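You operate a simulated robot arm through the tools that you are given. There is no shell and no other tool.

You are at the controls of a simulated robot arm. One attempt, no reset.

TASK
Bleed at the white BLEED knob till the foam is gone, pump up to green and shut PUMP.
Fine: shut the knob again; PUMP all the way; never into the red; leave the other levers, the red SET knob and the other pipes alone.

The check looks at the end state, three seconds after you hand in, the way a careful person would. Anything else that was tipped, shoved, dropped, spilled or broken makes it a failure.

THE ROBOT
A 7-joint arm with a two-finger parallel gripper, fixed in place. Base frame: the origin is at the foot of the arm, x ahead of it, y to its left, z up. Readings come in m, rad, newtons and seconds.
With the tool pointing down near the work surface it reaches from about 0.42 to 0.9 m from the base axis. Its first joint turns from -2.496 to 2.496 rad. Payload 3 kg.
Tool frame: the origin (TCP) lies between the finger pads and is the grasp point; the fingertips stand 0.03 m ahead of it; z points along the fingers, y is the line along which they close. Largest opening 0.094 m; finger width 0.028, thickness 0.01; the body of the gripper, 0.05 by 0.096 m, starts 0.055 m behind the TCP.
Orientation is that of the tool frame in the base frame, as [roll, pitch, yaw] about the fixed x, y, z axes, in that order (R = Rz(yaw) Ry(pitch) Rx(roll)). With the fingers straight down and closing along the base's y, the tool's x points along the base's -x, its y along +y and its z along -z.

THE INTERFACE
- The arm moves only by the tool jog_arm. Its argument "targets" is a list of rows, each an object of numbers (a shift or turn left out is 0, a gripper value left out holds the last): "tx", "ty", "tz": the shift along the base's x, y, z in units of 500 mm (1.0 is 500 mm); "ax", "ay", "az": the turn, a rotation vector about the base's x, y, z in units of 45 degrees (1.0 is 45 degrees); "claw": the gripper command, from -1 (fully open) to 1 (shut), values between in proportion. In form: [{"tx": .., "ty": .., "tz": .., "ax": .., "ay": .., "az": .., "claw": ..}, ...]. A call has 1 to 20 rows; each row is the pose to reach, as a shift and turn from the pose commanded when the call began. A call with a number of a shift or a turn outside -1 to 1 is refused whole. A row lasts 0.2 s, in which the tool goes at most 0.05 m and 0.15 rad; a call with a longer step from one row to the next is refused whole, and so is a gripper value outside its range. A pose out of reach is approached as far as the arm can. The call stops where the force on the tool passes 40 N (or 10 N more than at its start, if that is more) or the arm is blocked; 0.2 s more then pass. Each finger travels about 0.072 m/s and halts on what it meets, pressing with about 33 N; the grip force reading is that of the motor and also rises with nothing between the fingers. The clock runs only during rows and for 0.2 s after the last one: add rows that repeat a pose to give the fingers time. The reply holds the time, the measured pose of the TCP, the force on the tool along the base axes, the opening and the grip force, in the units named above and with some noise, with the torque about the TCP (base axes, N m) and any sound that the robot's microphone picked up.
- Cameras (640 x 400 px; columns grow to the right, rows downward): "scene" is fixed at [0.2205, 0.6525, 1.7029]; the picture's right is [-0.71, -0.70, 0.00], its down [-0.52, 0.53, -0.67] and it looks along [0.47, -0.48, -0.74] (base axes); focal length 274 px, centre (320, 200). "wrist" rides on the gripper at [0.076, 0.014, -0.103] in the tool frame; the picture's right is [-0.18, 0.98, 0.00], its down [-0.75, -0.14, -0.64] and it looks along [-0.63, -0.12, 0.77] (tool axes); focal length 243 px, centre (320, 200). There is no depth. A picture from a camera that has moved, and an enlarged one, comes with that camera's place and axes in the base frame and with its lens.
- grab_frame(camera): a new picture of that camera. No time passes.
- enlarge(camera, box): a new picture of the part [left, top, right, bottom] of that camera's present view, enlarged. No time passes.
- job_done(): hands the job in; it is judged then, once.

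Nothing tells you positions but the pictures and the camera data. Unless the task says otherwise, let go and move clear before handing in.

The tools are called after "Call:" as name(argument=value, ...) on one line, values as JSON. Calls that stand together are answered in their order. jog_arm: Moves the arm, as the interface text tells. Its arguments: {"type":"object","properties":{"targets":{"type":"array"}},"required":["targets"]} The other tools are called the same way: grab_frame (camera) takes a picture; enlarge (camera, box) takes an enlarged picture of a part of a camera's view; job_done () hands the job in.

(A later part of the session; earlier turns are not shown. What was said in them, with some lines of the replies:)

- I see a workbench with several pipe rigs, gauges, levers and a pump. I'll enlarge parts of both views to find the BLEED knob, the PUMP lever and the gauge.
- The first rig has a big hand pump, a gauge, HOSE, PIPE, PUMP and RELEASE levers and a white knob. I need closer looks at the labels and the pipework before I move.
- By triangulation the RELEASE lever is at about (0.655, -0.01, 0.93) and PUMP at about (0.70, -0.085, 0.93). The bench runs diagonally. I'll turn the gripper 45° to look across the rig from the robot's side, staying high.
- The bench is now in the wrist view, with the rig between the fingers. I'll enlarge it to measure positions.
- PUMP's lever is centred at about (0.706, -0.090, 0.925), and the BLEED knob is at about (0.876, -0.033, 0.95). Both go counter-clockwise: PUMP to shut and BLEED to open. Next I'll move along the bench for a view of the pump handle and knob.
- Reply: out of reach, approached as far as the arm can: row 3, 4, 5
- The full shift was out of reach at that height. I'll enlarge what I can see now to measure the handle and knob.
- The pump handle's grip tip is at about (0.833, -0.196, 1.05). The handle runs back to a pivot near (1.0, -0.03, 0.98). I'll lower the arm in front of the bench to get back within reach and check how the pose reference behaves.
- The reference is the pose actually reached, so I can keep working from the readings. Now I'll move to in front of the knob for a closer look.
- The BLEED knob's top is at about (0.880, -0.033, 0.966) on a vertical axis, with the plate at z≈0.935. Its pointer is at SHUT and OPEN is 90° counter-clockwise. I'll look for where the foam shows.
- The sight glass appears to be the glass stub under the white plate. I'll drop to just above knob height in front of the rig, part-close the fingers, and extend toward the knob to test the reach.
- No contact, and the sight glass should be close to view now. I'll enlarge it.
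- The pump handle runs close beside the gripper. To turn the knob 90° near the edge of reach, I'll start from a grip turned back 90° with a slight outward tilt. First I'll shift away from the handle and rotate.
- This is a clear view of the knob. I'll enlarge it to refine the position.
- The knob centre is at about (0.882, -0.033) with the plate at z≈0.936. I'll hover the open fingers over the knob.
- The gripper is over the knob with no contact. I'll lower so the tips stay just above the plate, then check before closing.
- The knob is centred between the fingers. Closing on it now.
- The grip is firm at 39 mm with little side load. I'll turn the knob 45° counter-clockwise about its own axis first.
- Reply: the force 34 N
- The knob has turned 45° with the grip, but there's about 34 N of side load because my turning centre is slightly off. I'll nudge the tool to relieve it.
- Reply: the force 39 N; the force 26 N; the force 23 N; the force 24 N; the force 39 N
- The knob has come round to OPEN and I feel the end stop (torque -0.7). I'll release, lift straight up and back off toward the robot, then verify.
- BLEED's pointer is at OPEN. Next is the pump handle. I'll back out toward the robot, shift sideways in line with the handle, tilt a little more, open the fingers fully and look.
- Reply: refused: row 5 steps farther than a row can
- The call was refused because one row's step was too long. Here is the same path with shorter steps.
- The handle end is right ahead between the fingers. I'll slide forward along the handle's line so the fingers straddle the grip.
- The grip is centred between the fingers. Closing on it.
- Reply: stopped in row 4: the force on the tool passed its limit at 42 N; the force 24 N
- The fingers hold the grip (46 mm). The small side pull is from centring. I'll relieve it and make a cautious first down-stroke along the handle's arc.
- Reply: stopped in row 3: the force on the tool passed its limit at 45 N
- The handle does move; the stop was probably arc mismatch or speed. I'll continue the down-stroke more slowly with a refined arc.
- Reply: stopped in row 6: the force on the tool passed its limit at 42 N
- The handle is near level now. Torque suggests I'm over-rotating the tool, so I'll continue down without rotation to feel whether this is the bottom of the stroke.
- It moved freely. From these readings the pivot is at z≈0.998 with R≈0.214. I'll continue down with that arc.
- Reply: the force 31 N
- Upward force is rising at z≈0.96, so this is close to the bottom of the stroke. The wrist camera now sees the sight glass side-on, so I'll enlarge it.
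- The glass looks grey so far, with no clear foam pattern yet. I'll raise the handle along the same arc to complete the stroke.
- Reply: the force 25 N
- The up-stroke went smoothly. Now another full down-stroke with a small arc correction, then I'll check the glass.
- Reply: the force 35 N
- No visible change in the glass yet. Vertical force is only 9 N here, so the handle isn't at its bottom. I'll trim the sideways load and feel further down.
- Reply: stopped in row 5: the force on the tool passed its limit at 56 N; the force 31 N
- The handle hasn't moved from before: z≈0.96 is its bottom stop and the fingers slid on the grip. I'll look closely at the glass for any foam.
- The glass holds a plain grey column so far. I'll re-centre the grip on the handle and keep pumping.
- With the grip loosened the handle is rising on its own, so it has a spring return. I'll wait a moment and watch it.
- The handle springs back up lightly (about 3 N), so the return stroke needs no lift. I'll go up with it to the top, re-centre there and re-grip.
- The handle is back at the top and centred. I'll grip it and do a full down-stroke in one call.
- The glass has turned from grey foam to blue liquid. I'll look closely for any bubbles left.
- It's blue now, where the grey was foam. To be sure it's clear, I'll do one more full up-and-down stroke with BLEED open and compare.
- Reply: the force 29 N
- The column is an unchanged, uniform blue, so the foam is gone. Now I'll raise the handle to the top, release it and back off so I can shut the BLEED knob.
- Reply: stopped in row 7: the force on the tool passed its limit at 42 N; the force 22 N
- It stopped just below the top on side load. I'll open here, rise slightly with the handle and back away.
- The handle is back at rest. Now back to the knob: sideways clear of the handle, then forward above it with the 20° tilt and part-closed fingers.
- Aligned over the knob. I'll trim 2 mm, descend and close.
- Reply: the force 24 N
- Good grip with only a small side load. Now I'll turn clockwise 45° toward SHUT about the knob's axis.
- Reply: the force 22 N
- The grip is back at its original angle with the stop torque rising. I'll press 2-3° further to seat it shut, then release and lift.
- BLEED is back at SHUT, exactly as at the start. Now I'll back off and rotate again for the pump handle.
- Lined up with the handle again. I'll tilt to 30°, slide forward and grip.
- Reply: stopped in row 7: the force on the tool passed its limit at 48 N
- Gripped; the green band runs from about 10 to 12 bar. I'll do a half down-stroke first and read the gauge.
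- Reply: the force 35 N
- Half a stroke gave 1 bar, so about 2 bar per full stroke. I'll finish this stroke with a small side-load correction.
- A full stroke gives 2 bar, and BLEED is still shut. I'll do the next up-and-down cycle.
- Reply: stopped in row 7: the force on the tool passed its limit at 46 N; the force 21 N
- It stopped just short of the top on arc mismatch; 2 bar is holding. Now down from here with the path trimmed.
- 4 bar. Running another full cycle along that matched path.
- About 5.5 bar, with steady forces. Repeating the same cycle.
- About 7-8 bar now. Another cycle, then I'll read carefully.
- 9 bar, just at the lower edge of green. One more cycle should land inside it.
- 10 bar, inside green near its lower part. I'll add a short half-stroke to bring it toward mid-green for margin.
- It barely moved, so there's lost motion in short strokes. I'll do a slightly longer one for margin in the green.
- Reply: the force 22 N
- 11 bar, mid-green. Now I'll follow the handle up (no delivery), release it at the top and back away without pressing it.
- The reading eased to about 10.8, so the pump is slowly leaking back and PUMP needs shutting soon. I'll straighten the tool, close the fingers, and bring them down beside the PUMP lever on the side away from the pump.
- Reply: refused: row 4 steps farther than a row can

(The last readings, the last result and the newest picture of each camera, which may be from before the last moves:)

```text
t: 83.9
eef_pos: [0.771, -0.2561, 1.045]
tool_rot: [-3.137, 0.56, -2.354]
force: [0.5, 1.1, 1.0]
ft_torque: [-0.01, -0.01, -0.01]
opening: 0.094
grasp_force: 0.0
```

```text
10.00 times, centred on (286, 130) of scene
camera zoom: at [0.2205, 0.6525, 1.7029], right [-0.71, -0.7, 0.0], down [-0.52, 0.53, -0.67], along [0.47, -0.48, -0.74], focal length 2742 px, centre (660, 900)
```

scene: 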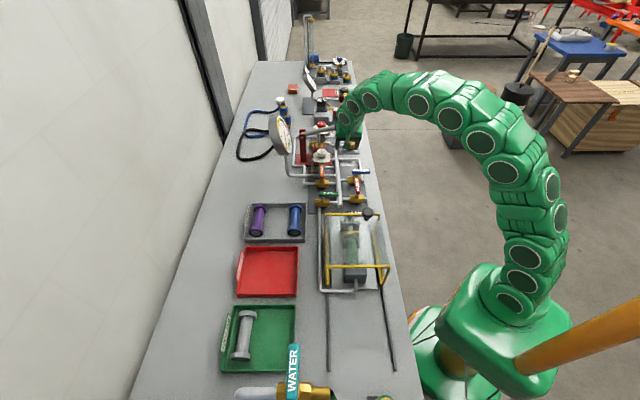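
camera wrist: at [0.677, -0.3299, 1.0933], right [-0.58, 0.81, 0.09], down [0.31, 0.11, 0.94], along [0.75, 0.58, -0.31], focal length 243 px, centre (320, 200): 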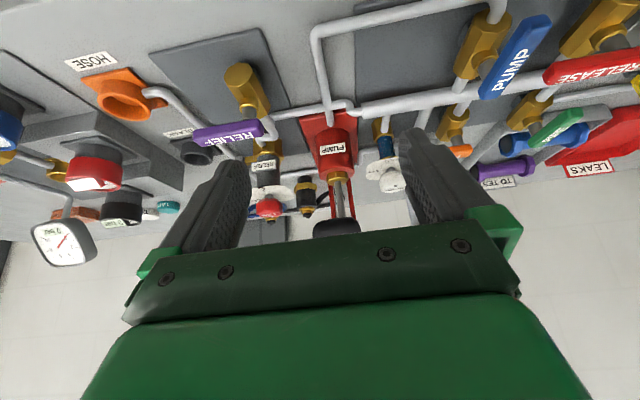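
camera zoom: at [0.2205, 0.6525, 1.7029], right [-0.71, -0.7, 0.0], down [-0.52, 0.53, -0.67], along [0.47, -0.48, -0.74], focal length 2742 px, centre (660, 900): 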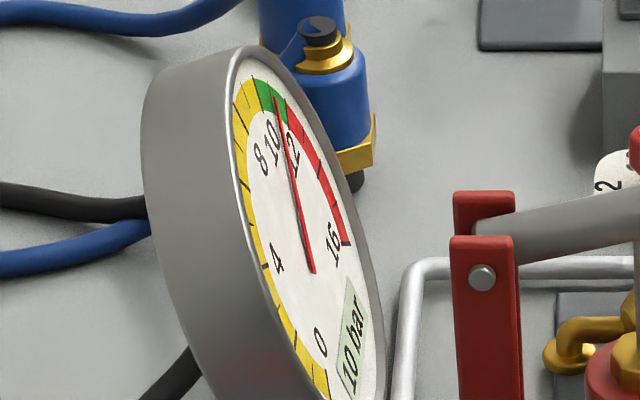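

Row 4 was just over the step limit. Resending the same path slightly adjusted.

Call:
jog_arm(targets=[{"tx": -0.0636, "ty": 0.0636, "tz": -0.02, "ax": -0.126, "ay": 0.126, "claw": 1}, {"tx": -0.1273, "ty": 0.1273, "tz": -0.04, "ax": -0.252, "ay": 0.252, "claw": 1}, {"tx": -0.1909, "ty": 0.1909, "tz": -0.06, "ax": -0.378, "ay": 0.378, "claw": 1}, {"tx": -0.22, "ty": 0.272, "tz": -0.07, "ax": -0.503, "ay": 0.503, "claw": 1}, {"tx": -0.2083, "ty": 0.3469, "tz": -0.08, "ax": -0.503, "ay": 0.503, "claw": 1}, {"tx": -0.2083, "ty": 0.3469, "tz": -0.12, "ax": -0.503, "ay": 0.503, "claw": 1}])

Call:
grab_frame(camera="wrist")

Call:
enlarge(camera="scene", box=[310, 130, 406, 210])

Call:
enlarge(camera="scene", box=[270, 110, 302, 150])

```text
t: 85.3
eef_pos: [0.6694, -0.0824, 0.9857]
tool_rot: [-3.137, -0.001, -2.354]
force: [-0.4, -0.4, 0.1]
ft_torque: [-0.02, -0.01, 0.01]
opening: 0.0001
grasp_force: 32.9
```

```text
taken
camera wrist: at [0.6036, -0.1263, 1.0889], right [-0.57, 0.82, 0.0], down [0.63, 0.44, 0.64], along [0.53, 0.36, -0.77], focal length 243 px, centre (320, 200)
```

wrist: 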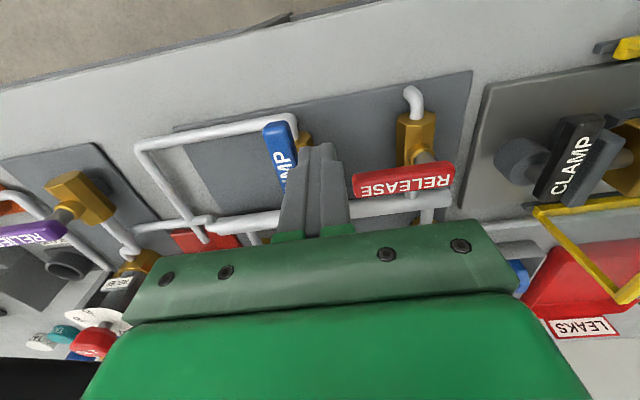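

```text
5.00 times, centred on (358, 170) of scene
camera zoom: at [0.2205, 0.6525, 1.7029], right [-0.71, -0.7, 0.0], down [-0.52, 0.53, -0.67], along [0.47, -0.48, -0.74], focal length 1371 px, centre (130, 350)
```

zoom: 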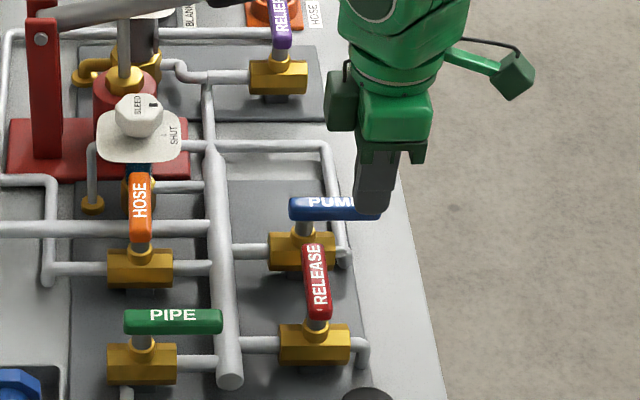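

```text
10.00 times, centred on (286, 130) of scene
camera zoom: at [0.2205, 0.6525, 1.7029], right [-0.71, -0.7, 0.0], down [-0.52, 0.53, -0.67], along [0.47, -0.48, -0.74], focal length 2742 px, centre (660, 900)
```

zoom: 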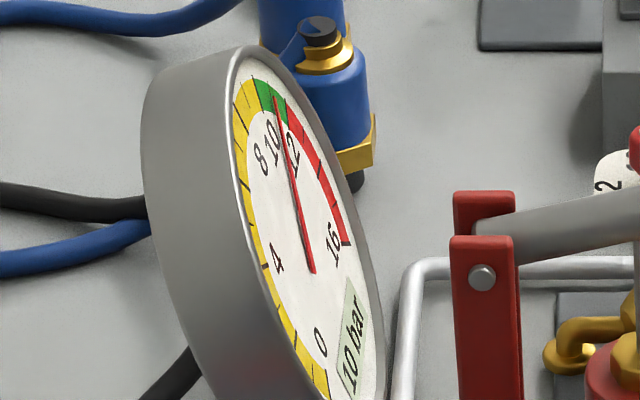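

Pressure is still the same, and the fingertips are beside the lever with about 7 mm of gap. I'll descend and sweep the lever through the first 45°.

Call:
jog_arm(targets=[{"tz": -0.05}, {"tz": -0.0974}, {"tx": 0.0147, "ty": -0.0091, "tz": -0.0974}, {"tx": 0.0197, "ty": -0.0279, "tz": -0.0974}, {"tx": 0.0305, "ty": -0.0467, "tz": -0.0974}, {"tx": 0.0478, "ty": -0.0634, "tz": -0.0974}])

Call:
grab_frame(camera="wrist")

Call:
enlarge(camera="scene", box=[310, 130, 406, 210])

```text
t: 86.7
eef_pos: [0.6924, -0.1166, 0.9378]
tool_rot: [-3.138, 0.002, -2.355]
force: [0.4, -0.7, -0.2]
ft_torque: [-0.02, 0.01, 0.01]
opening: 0.0
grasp_force: 33.0
```

```text
taken
camera wrist: at [0.628, -0.1585, 1.0404], right [-0.57, 0.82, 0.0], down [0.63, 0.44, 0.64], along [0.53, 0.36, -0.77], focal length 243 px, centre (320, 200)
```

wrist: 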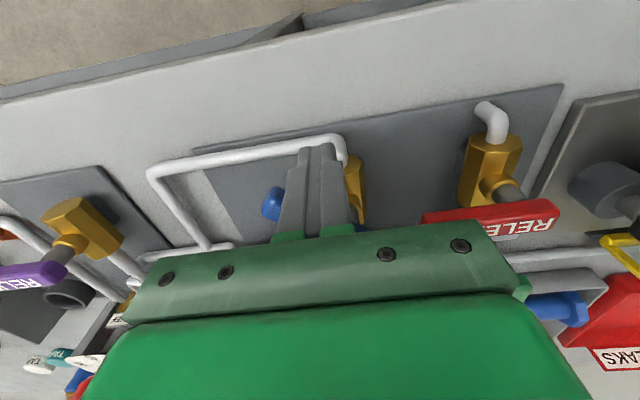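

```text
5.00 times, centred on (358, 170) of scene
camera zoom: at [0.2205, 0.6525, 1.7029], right [-0.71, -0.7, 0.0], down [-0.52, 0.53, -0.67], along [0.47, -0.48, -0.74], focal length 1371 px, centre (130, 350)
```

zoom: 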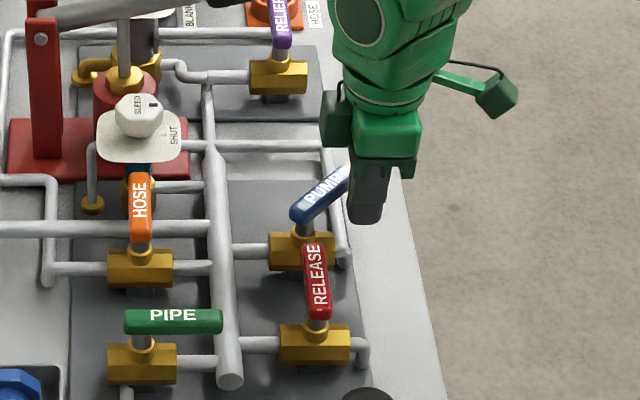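

The lever is turning freely, now about 45°. Continuing the sweep to fully shut.

Call:
jog_arm(targets=[{"tx": 0.0235, "ty": -0.0116}, {"tx": 0.0511, "ty": -0.0159}, {"tx": 0.08, "ty": -0.0107}, {"tx": 0.09, "ty": -0.0008}, {"tx": 0.09, "ty": -0.0008}])

Call:
grab_frame(camera="wrist")

Call:
enlarge(camera="scene", box=[310, 130, 406, 210])

Call:
enlarge(camera="scene", box=[270, 110, 302, 150])

```text
t: 87.8
eef_pos: [0.7347, -0.1186, 0.9377]
tool_rot: [3.141, -0.006, -2.358]
force: [-10.2, -5.0, 1.9]
ft_torque: [0.04, -0.04, 0.15]
opening: 0.0
grasp_force: 33.3
stopped in row 5: the force on the tool passed its limit at 43 N (the readings are from after the stop); the commanded pose is now the measured one
```

```text
taken
camera wrist: at [0.6706, -0.1617, 1.0407], right [-0.56, 0.83, 0.0], down [0.64, 0.43, 0.64], along [0.53, 0.36, -0.77], focal length 243 px, centre (320, 200)
```

wrist: 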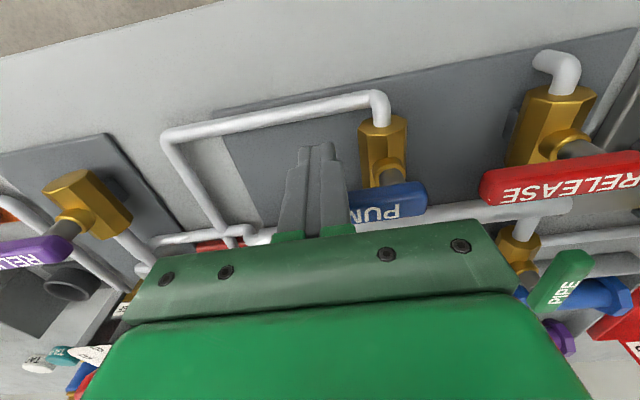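

```text
5.00 times, centred on (358, 170) of scene
camera zoom: at [0.2205, 0.6525, 1.7029], right [-0.71, -0.7, 0.0], down [-0.52, 0.53, -0.67], along [0.47, -0.48, -0.74], focal length 1371 px, centre (130, 350)
```

zoom: 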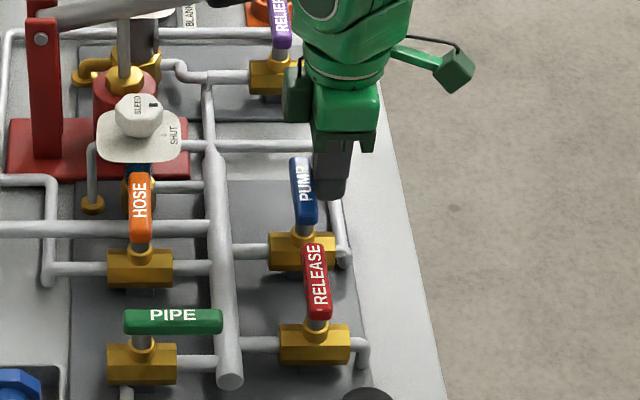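

```text
10.00 times, centred on (286, 130) of scene
camera zoom: at [0.2205, 0.6525, 1.7029], right [-0.71, -0.7, 0.0], down [-0.52, 0.53, -0.67], along [0.47, -0.48, -0.74], focal length 2742 px, centre (660, 900)
```

zoom: 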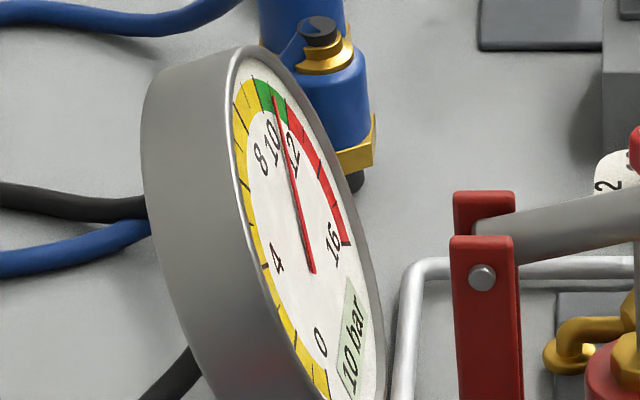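

PUMP is against its shut stop and parallel to the other shut levers. I'll back straight off, lift clear, and check the pressure holds.

Call:
jog_arm(targets=[{"tx": -0.03, "ty": -0.03}, {"tx": -0.06, "ty": -0.06}, {"tx": -0.1, "ty": -0.1, "tz": 0.04}, {"tx": -0.13, "ty": -0.13, "tz": 0.12}, {"tx": -0.16, "ty": -0.16, "tz": 0.2}, {"tx": -0.2, "ty": -0.2, "tz": 0.28}])

Call:
grab_frame(camera="scene")

Call:
enlarge(camera="scene", box=[262, 90, 390, 210])

Call:
enlarge(camera="scene", box=[270, 110, 302, 150])

Call:
enlarge(camera="wrist", box=[220, 60, 520, 240])

```text
t: 89.2
eef_pos: [0.6364, -0.2183, 1.0771]
tool_rot: [-3.139, -0.004, -2.356]
force: [0.2, 0.4, 0.1]
ft_torque: [0.02, -0.01, 0.02]
opening: 0.0
grasp_force: 32.3
```

```text
taken
```

scene: 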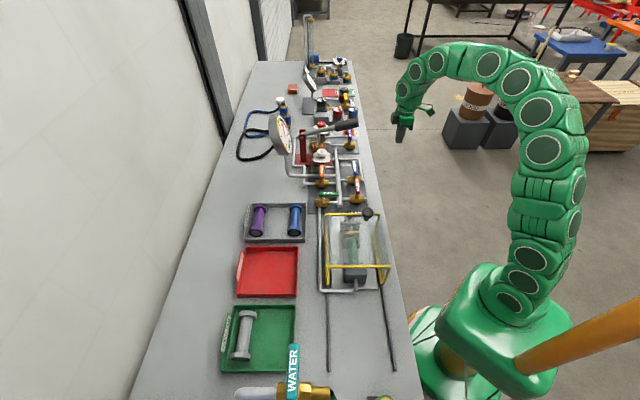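

```text
3.33 times, centred on (326, 150) of scene
camera zoom: at [0.2205, 0.6525, 1.7029], right [-0.71, -0.7, 0.0], down [-0.52, 0.53, -0.67], along [0.47, -0.48, -0.74], focal length 914 px, centre (300, 367)
```

zoom: 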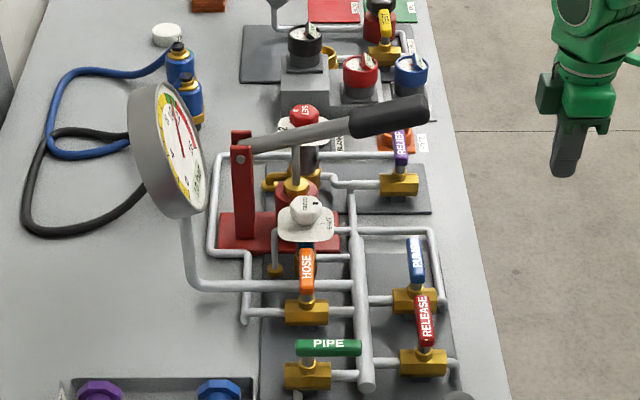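

```text
10.00 times, centred on (286, 130) of scene
camera zoom: at [0.2205, 0.6525, 1.7029], right [-0.71, -0.7, 0.0], down [-0.52, 0.53, -0.67], along [0.47, -0.48, -0.74], focal length 2742 px, centre (660, 900)
```

zoom: 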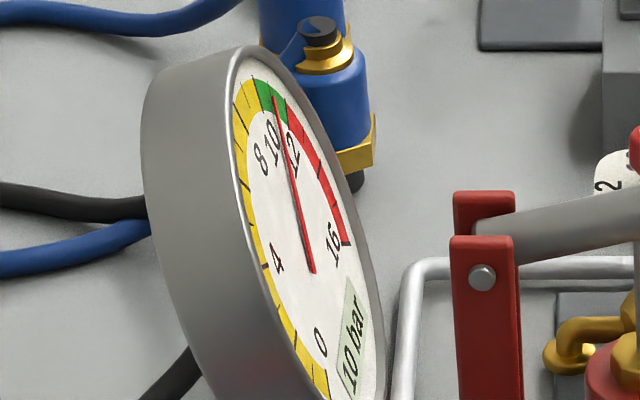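

```text
2.13 times, centred on (370, 150) of wrist
camera zoom: at [0.5714, -0.2612, 1.1809], right [-0.56, 0.83, 0.0], down [0.63, 0.44, 0.64], along [0.53, 0.36, -0.77], focal length 518 px, centre (213, 307)
```

zoom: 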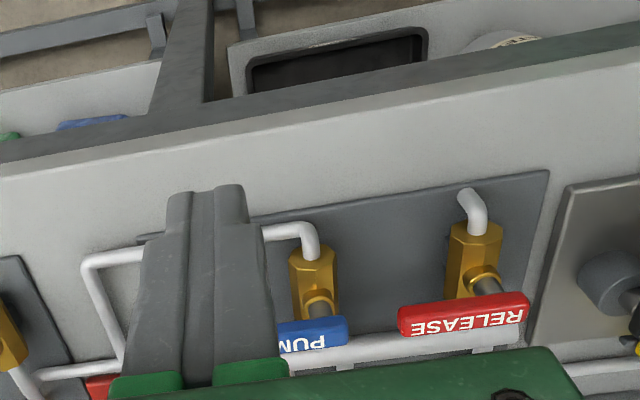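

PUMP is shut and parallel to RELEASE, and the needle is in green. I'll wait about 3 s, opening the gripper well clear, to see whether the pressure holds.

Call:
jog_arm(targets=[{"tx": -0.03, "ty": -0.03, "tz": 0.03, "claw": 0.5}, {"tx": -0.06, "ty": -0.06, "tz": 0.06, "claw": 0}, {"tx": -0.06, "ty": -0.06, "tz": 0.06, "claw": 0}, {"tx": -0.06, "ty": -0.06, "tz": 0.06, "claw": 0}, {"tx": -0.06, "ty": -0.06, "tz": 0.06, "claw": 0}, {"tx": -0.06, "ty": -0.06, "tz": 0.06, "claw": 0}, {"tx": -0.06, "ty": -0.06, "tz": 0.06, "claw": 0}, {"tx": -0.06, "ty": -0.06, "tz": 0.06, "claw": 0}, {"tx": -0.06, "ty": -0.06, "tz": 0.06, "claw": 0}, {"tx": -0.06, "ty": -0.06, "tz": 0.06, "claw": 0}, {"tx": -0.06, "ty": -0.06, "tz": 0.06, "claw": 0}, {"tx": -0.06, "ty": -0.06, "tz": 0.06, "claw": 0}, {"tx": -0.06, "ty": -0.06, "tz": 0.06, "claw": 0}, {"tx": -0.06, "ty": -0.06, "tz": 0.06, "claw": 0}, {"tx": -0.06, "ty": -0.06, "tz": 0.06, "claw": 0}])

Call:
enlarge(camera="scene", box=[270, 110, 302, 150])

Call:
enlarge(camera="scene", box=[276, 112, 296, 128])

Call:
enlarge(camera="scene", box=[304, 140, 384, 210])

```text
t: 92.4
eef_pos: [0.605, -0.2468, 1.1065]
tool_rot: [-3.141, -0.003, -2.356]
force: [-0.3, -0.3, 0.7]
ft_torque: [-0.01, 0.0, 0.02]
opening: 0.047
grasp_force: 0.0
```

```text
10.00 times, centred on (286, 130) of scene
camera zoom: at [0.2205, 0.6525, 1.7029], right [-0.71, -0.7, 0.0], down [-0.52, 0.53, -0.67], along [0.47, -0.48, -0.74], focal length 2742 px, centre (660, 900)
```

zoom: 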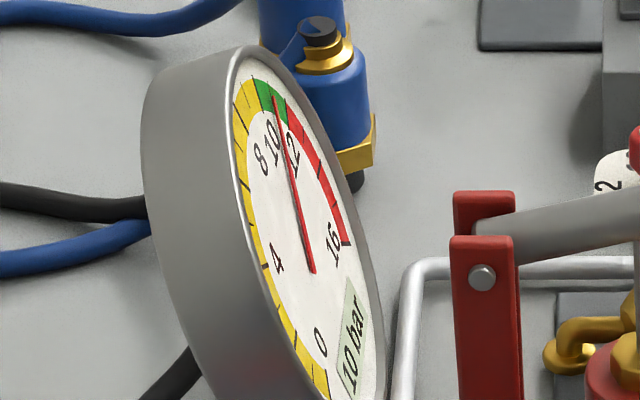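

```text
16.00 times, centred on (286, 120) of scene
camera zoom: at [0.2205, 0.6525, 1.7029], right [-0.71, -0.7, 0.0], down [-0.52, 0.53, -0.67], along [0.47, -0.48, -0.74], focal length 4387 px, centre (864, 1480)
```

zoom: 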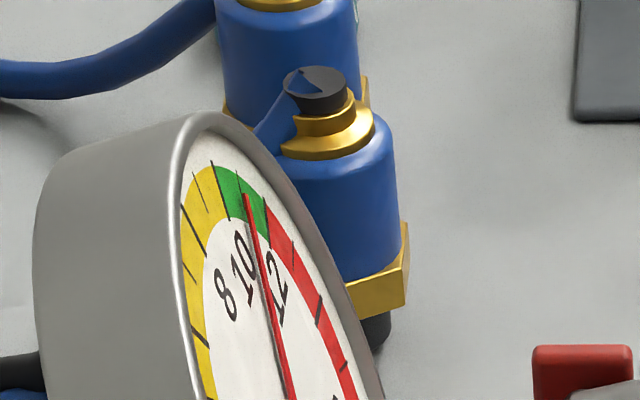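

```text
5.71 times, centred on (344, 175) of scene
camera zoom: at [0.2205, 0.6525, 1.7029], right [-0.71, -0.7, 0.0], down [-0.52, 0.53, -0.67], along [0.47, -0.48, -0.74], focal length 1567 px, centre (183, 343)
```

zoom: 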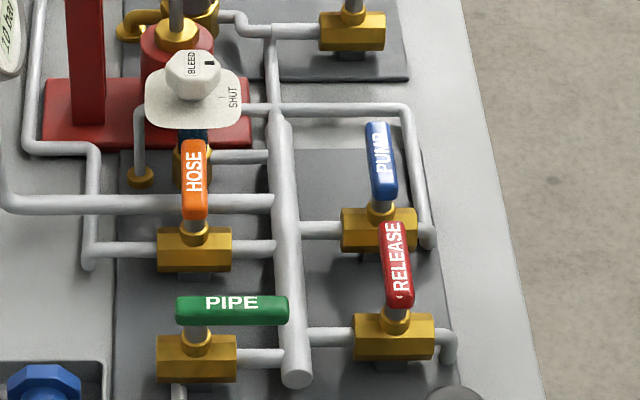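

BLEED is back at SHUT, the sight glass is clear blue, and PUMP is fully shut. The gauge has held at about 10.8 bar, in green, for over 4 s. The other levers and the SET knob are as they were, and the arm is clear, so I'm handing in.

Call:
job_done()

```text
The job is handed in.
```

I bled the foam off, pumped the rig up to green and shut PUMP, then handed the job in; I haven't seen the check's result.

- **Bleed:** I opened the white BLEED knob and pumped until the sight glass went from grey foam to a uniform blue. It stayed blue on one more full stroke. The knob is back at SHUT.
- **Pressure:** I pumped to 11 bar, in the green band (about 10 to 12), and never into the red. It eased to about 10.8 bar before PUMP was shut. After that it showed no drop over roughly 4 s.
- **PUMP:** I pushed the lever all the way to its stop, so it lies parallel to the other shut levers.
- **The rest:** I didn't touch the other levers, the red SET knob or the other pipes. The pump handle is back at the top, and the arm is clear of the bench.
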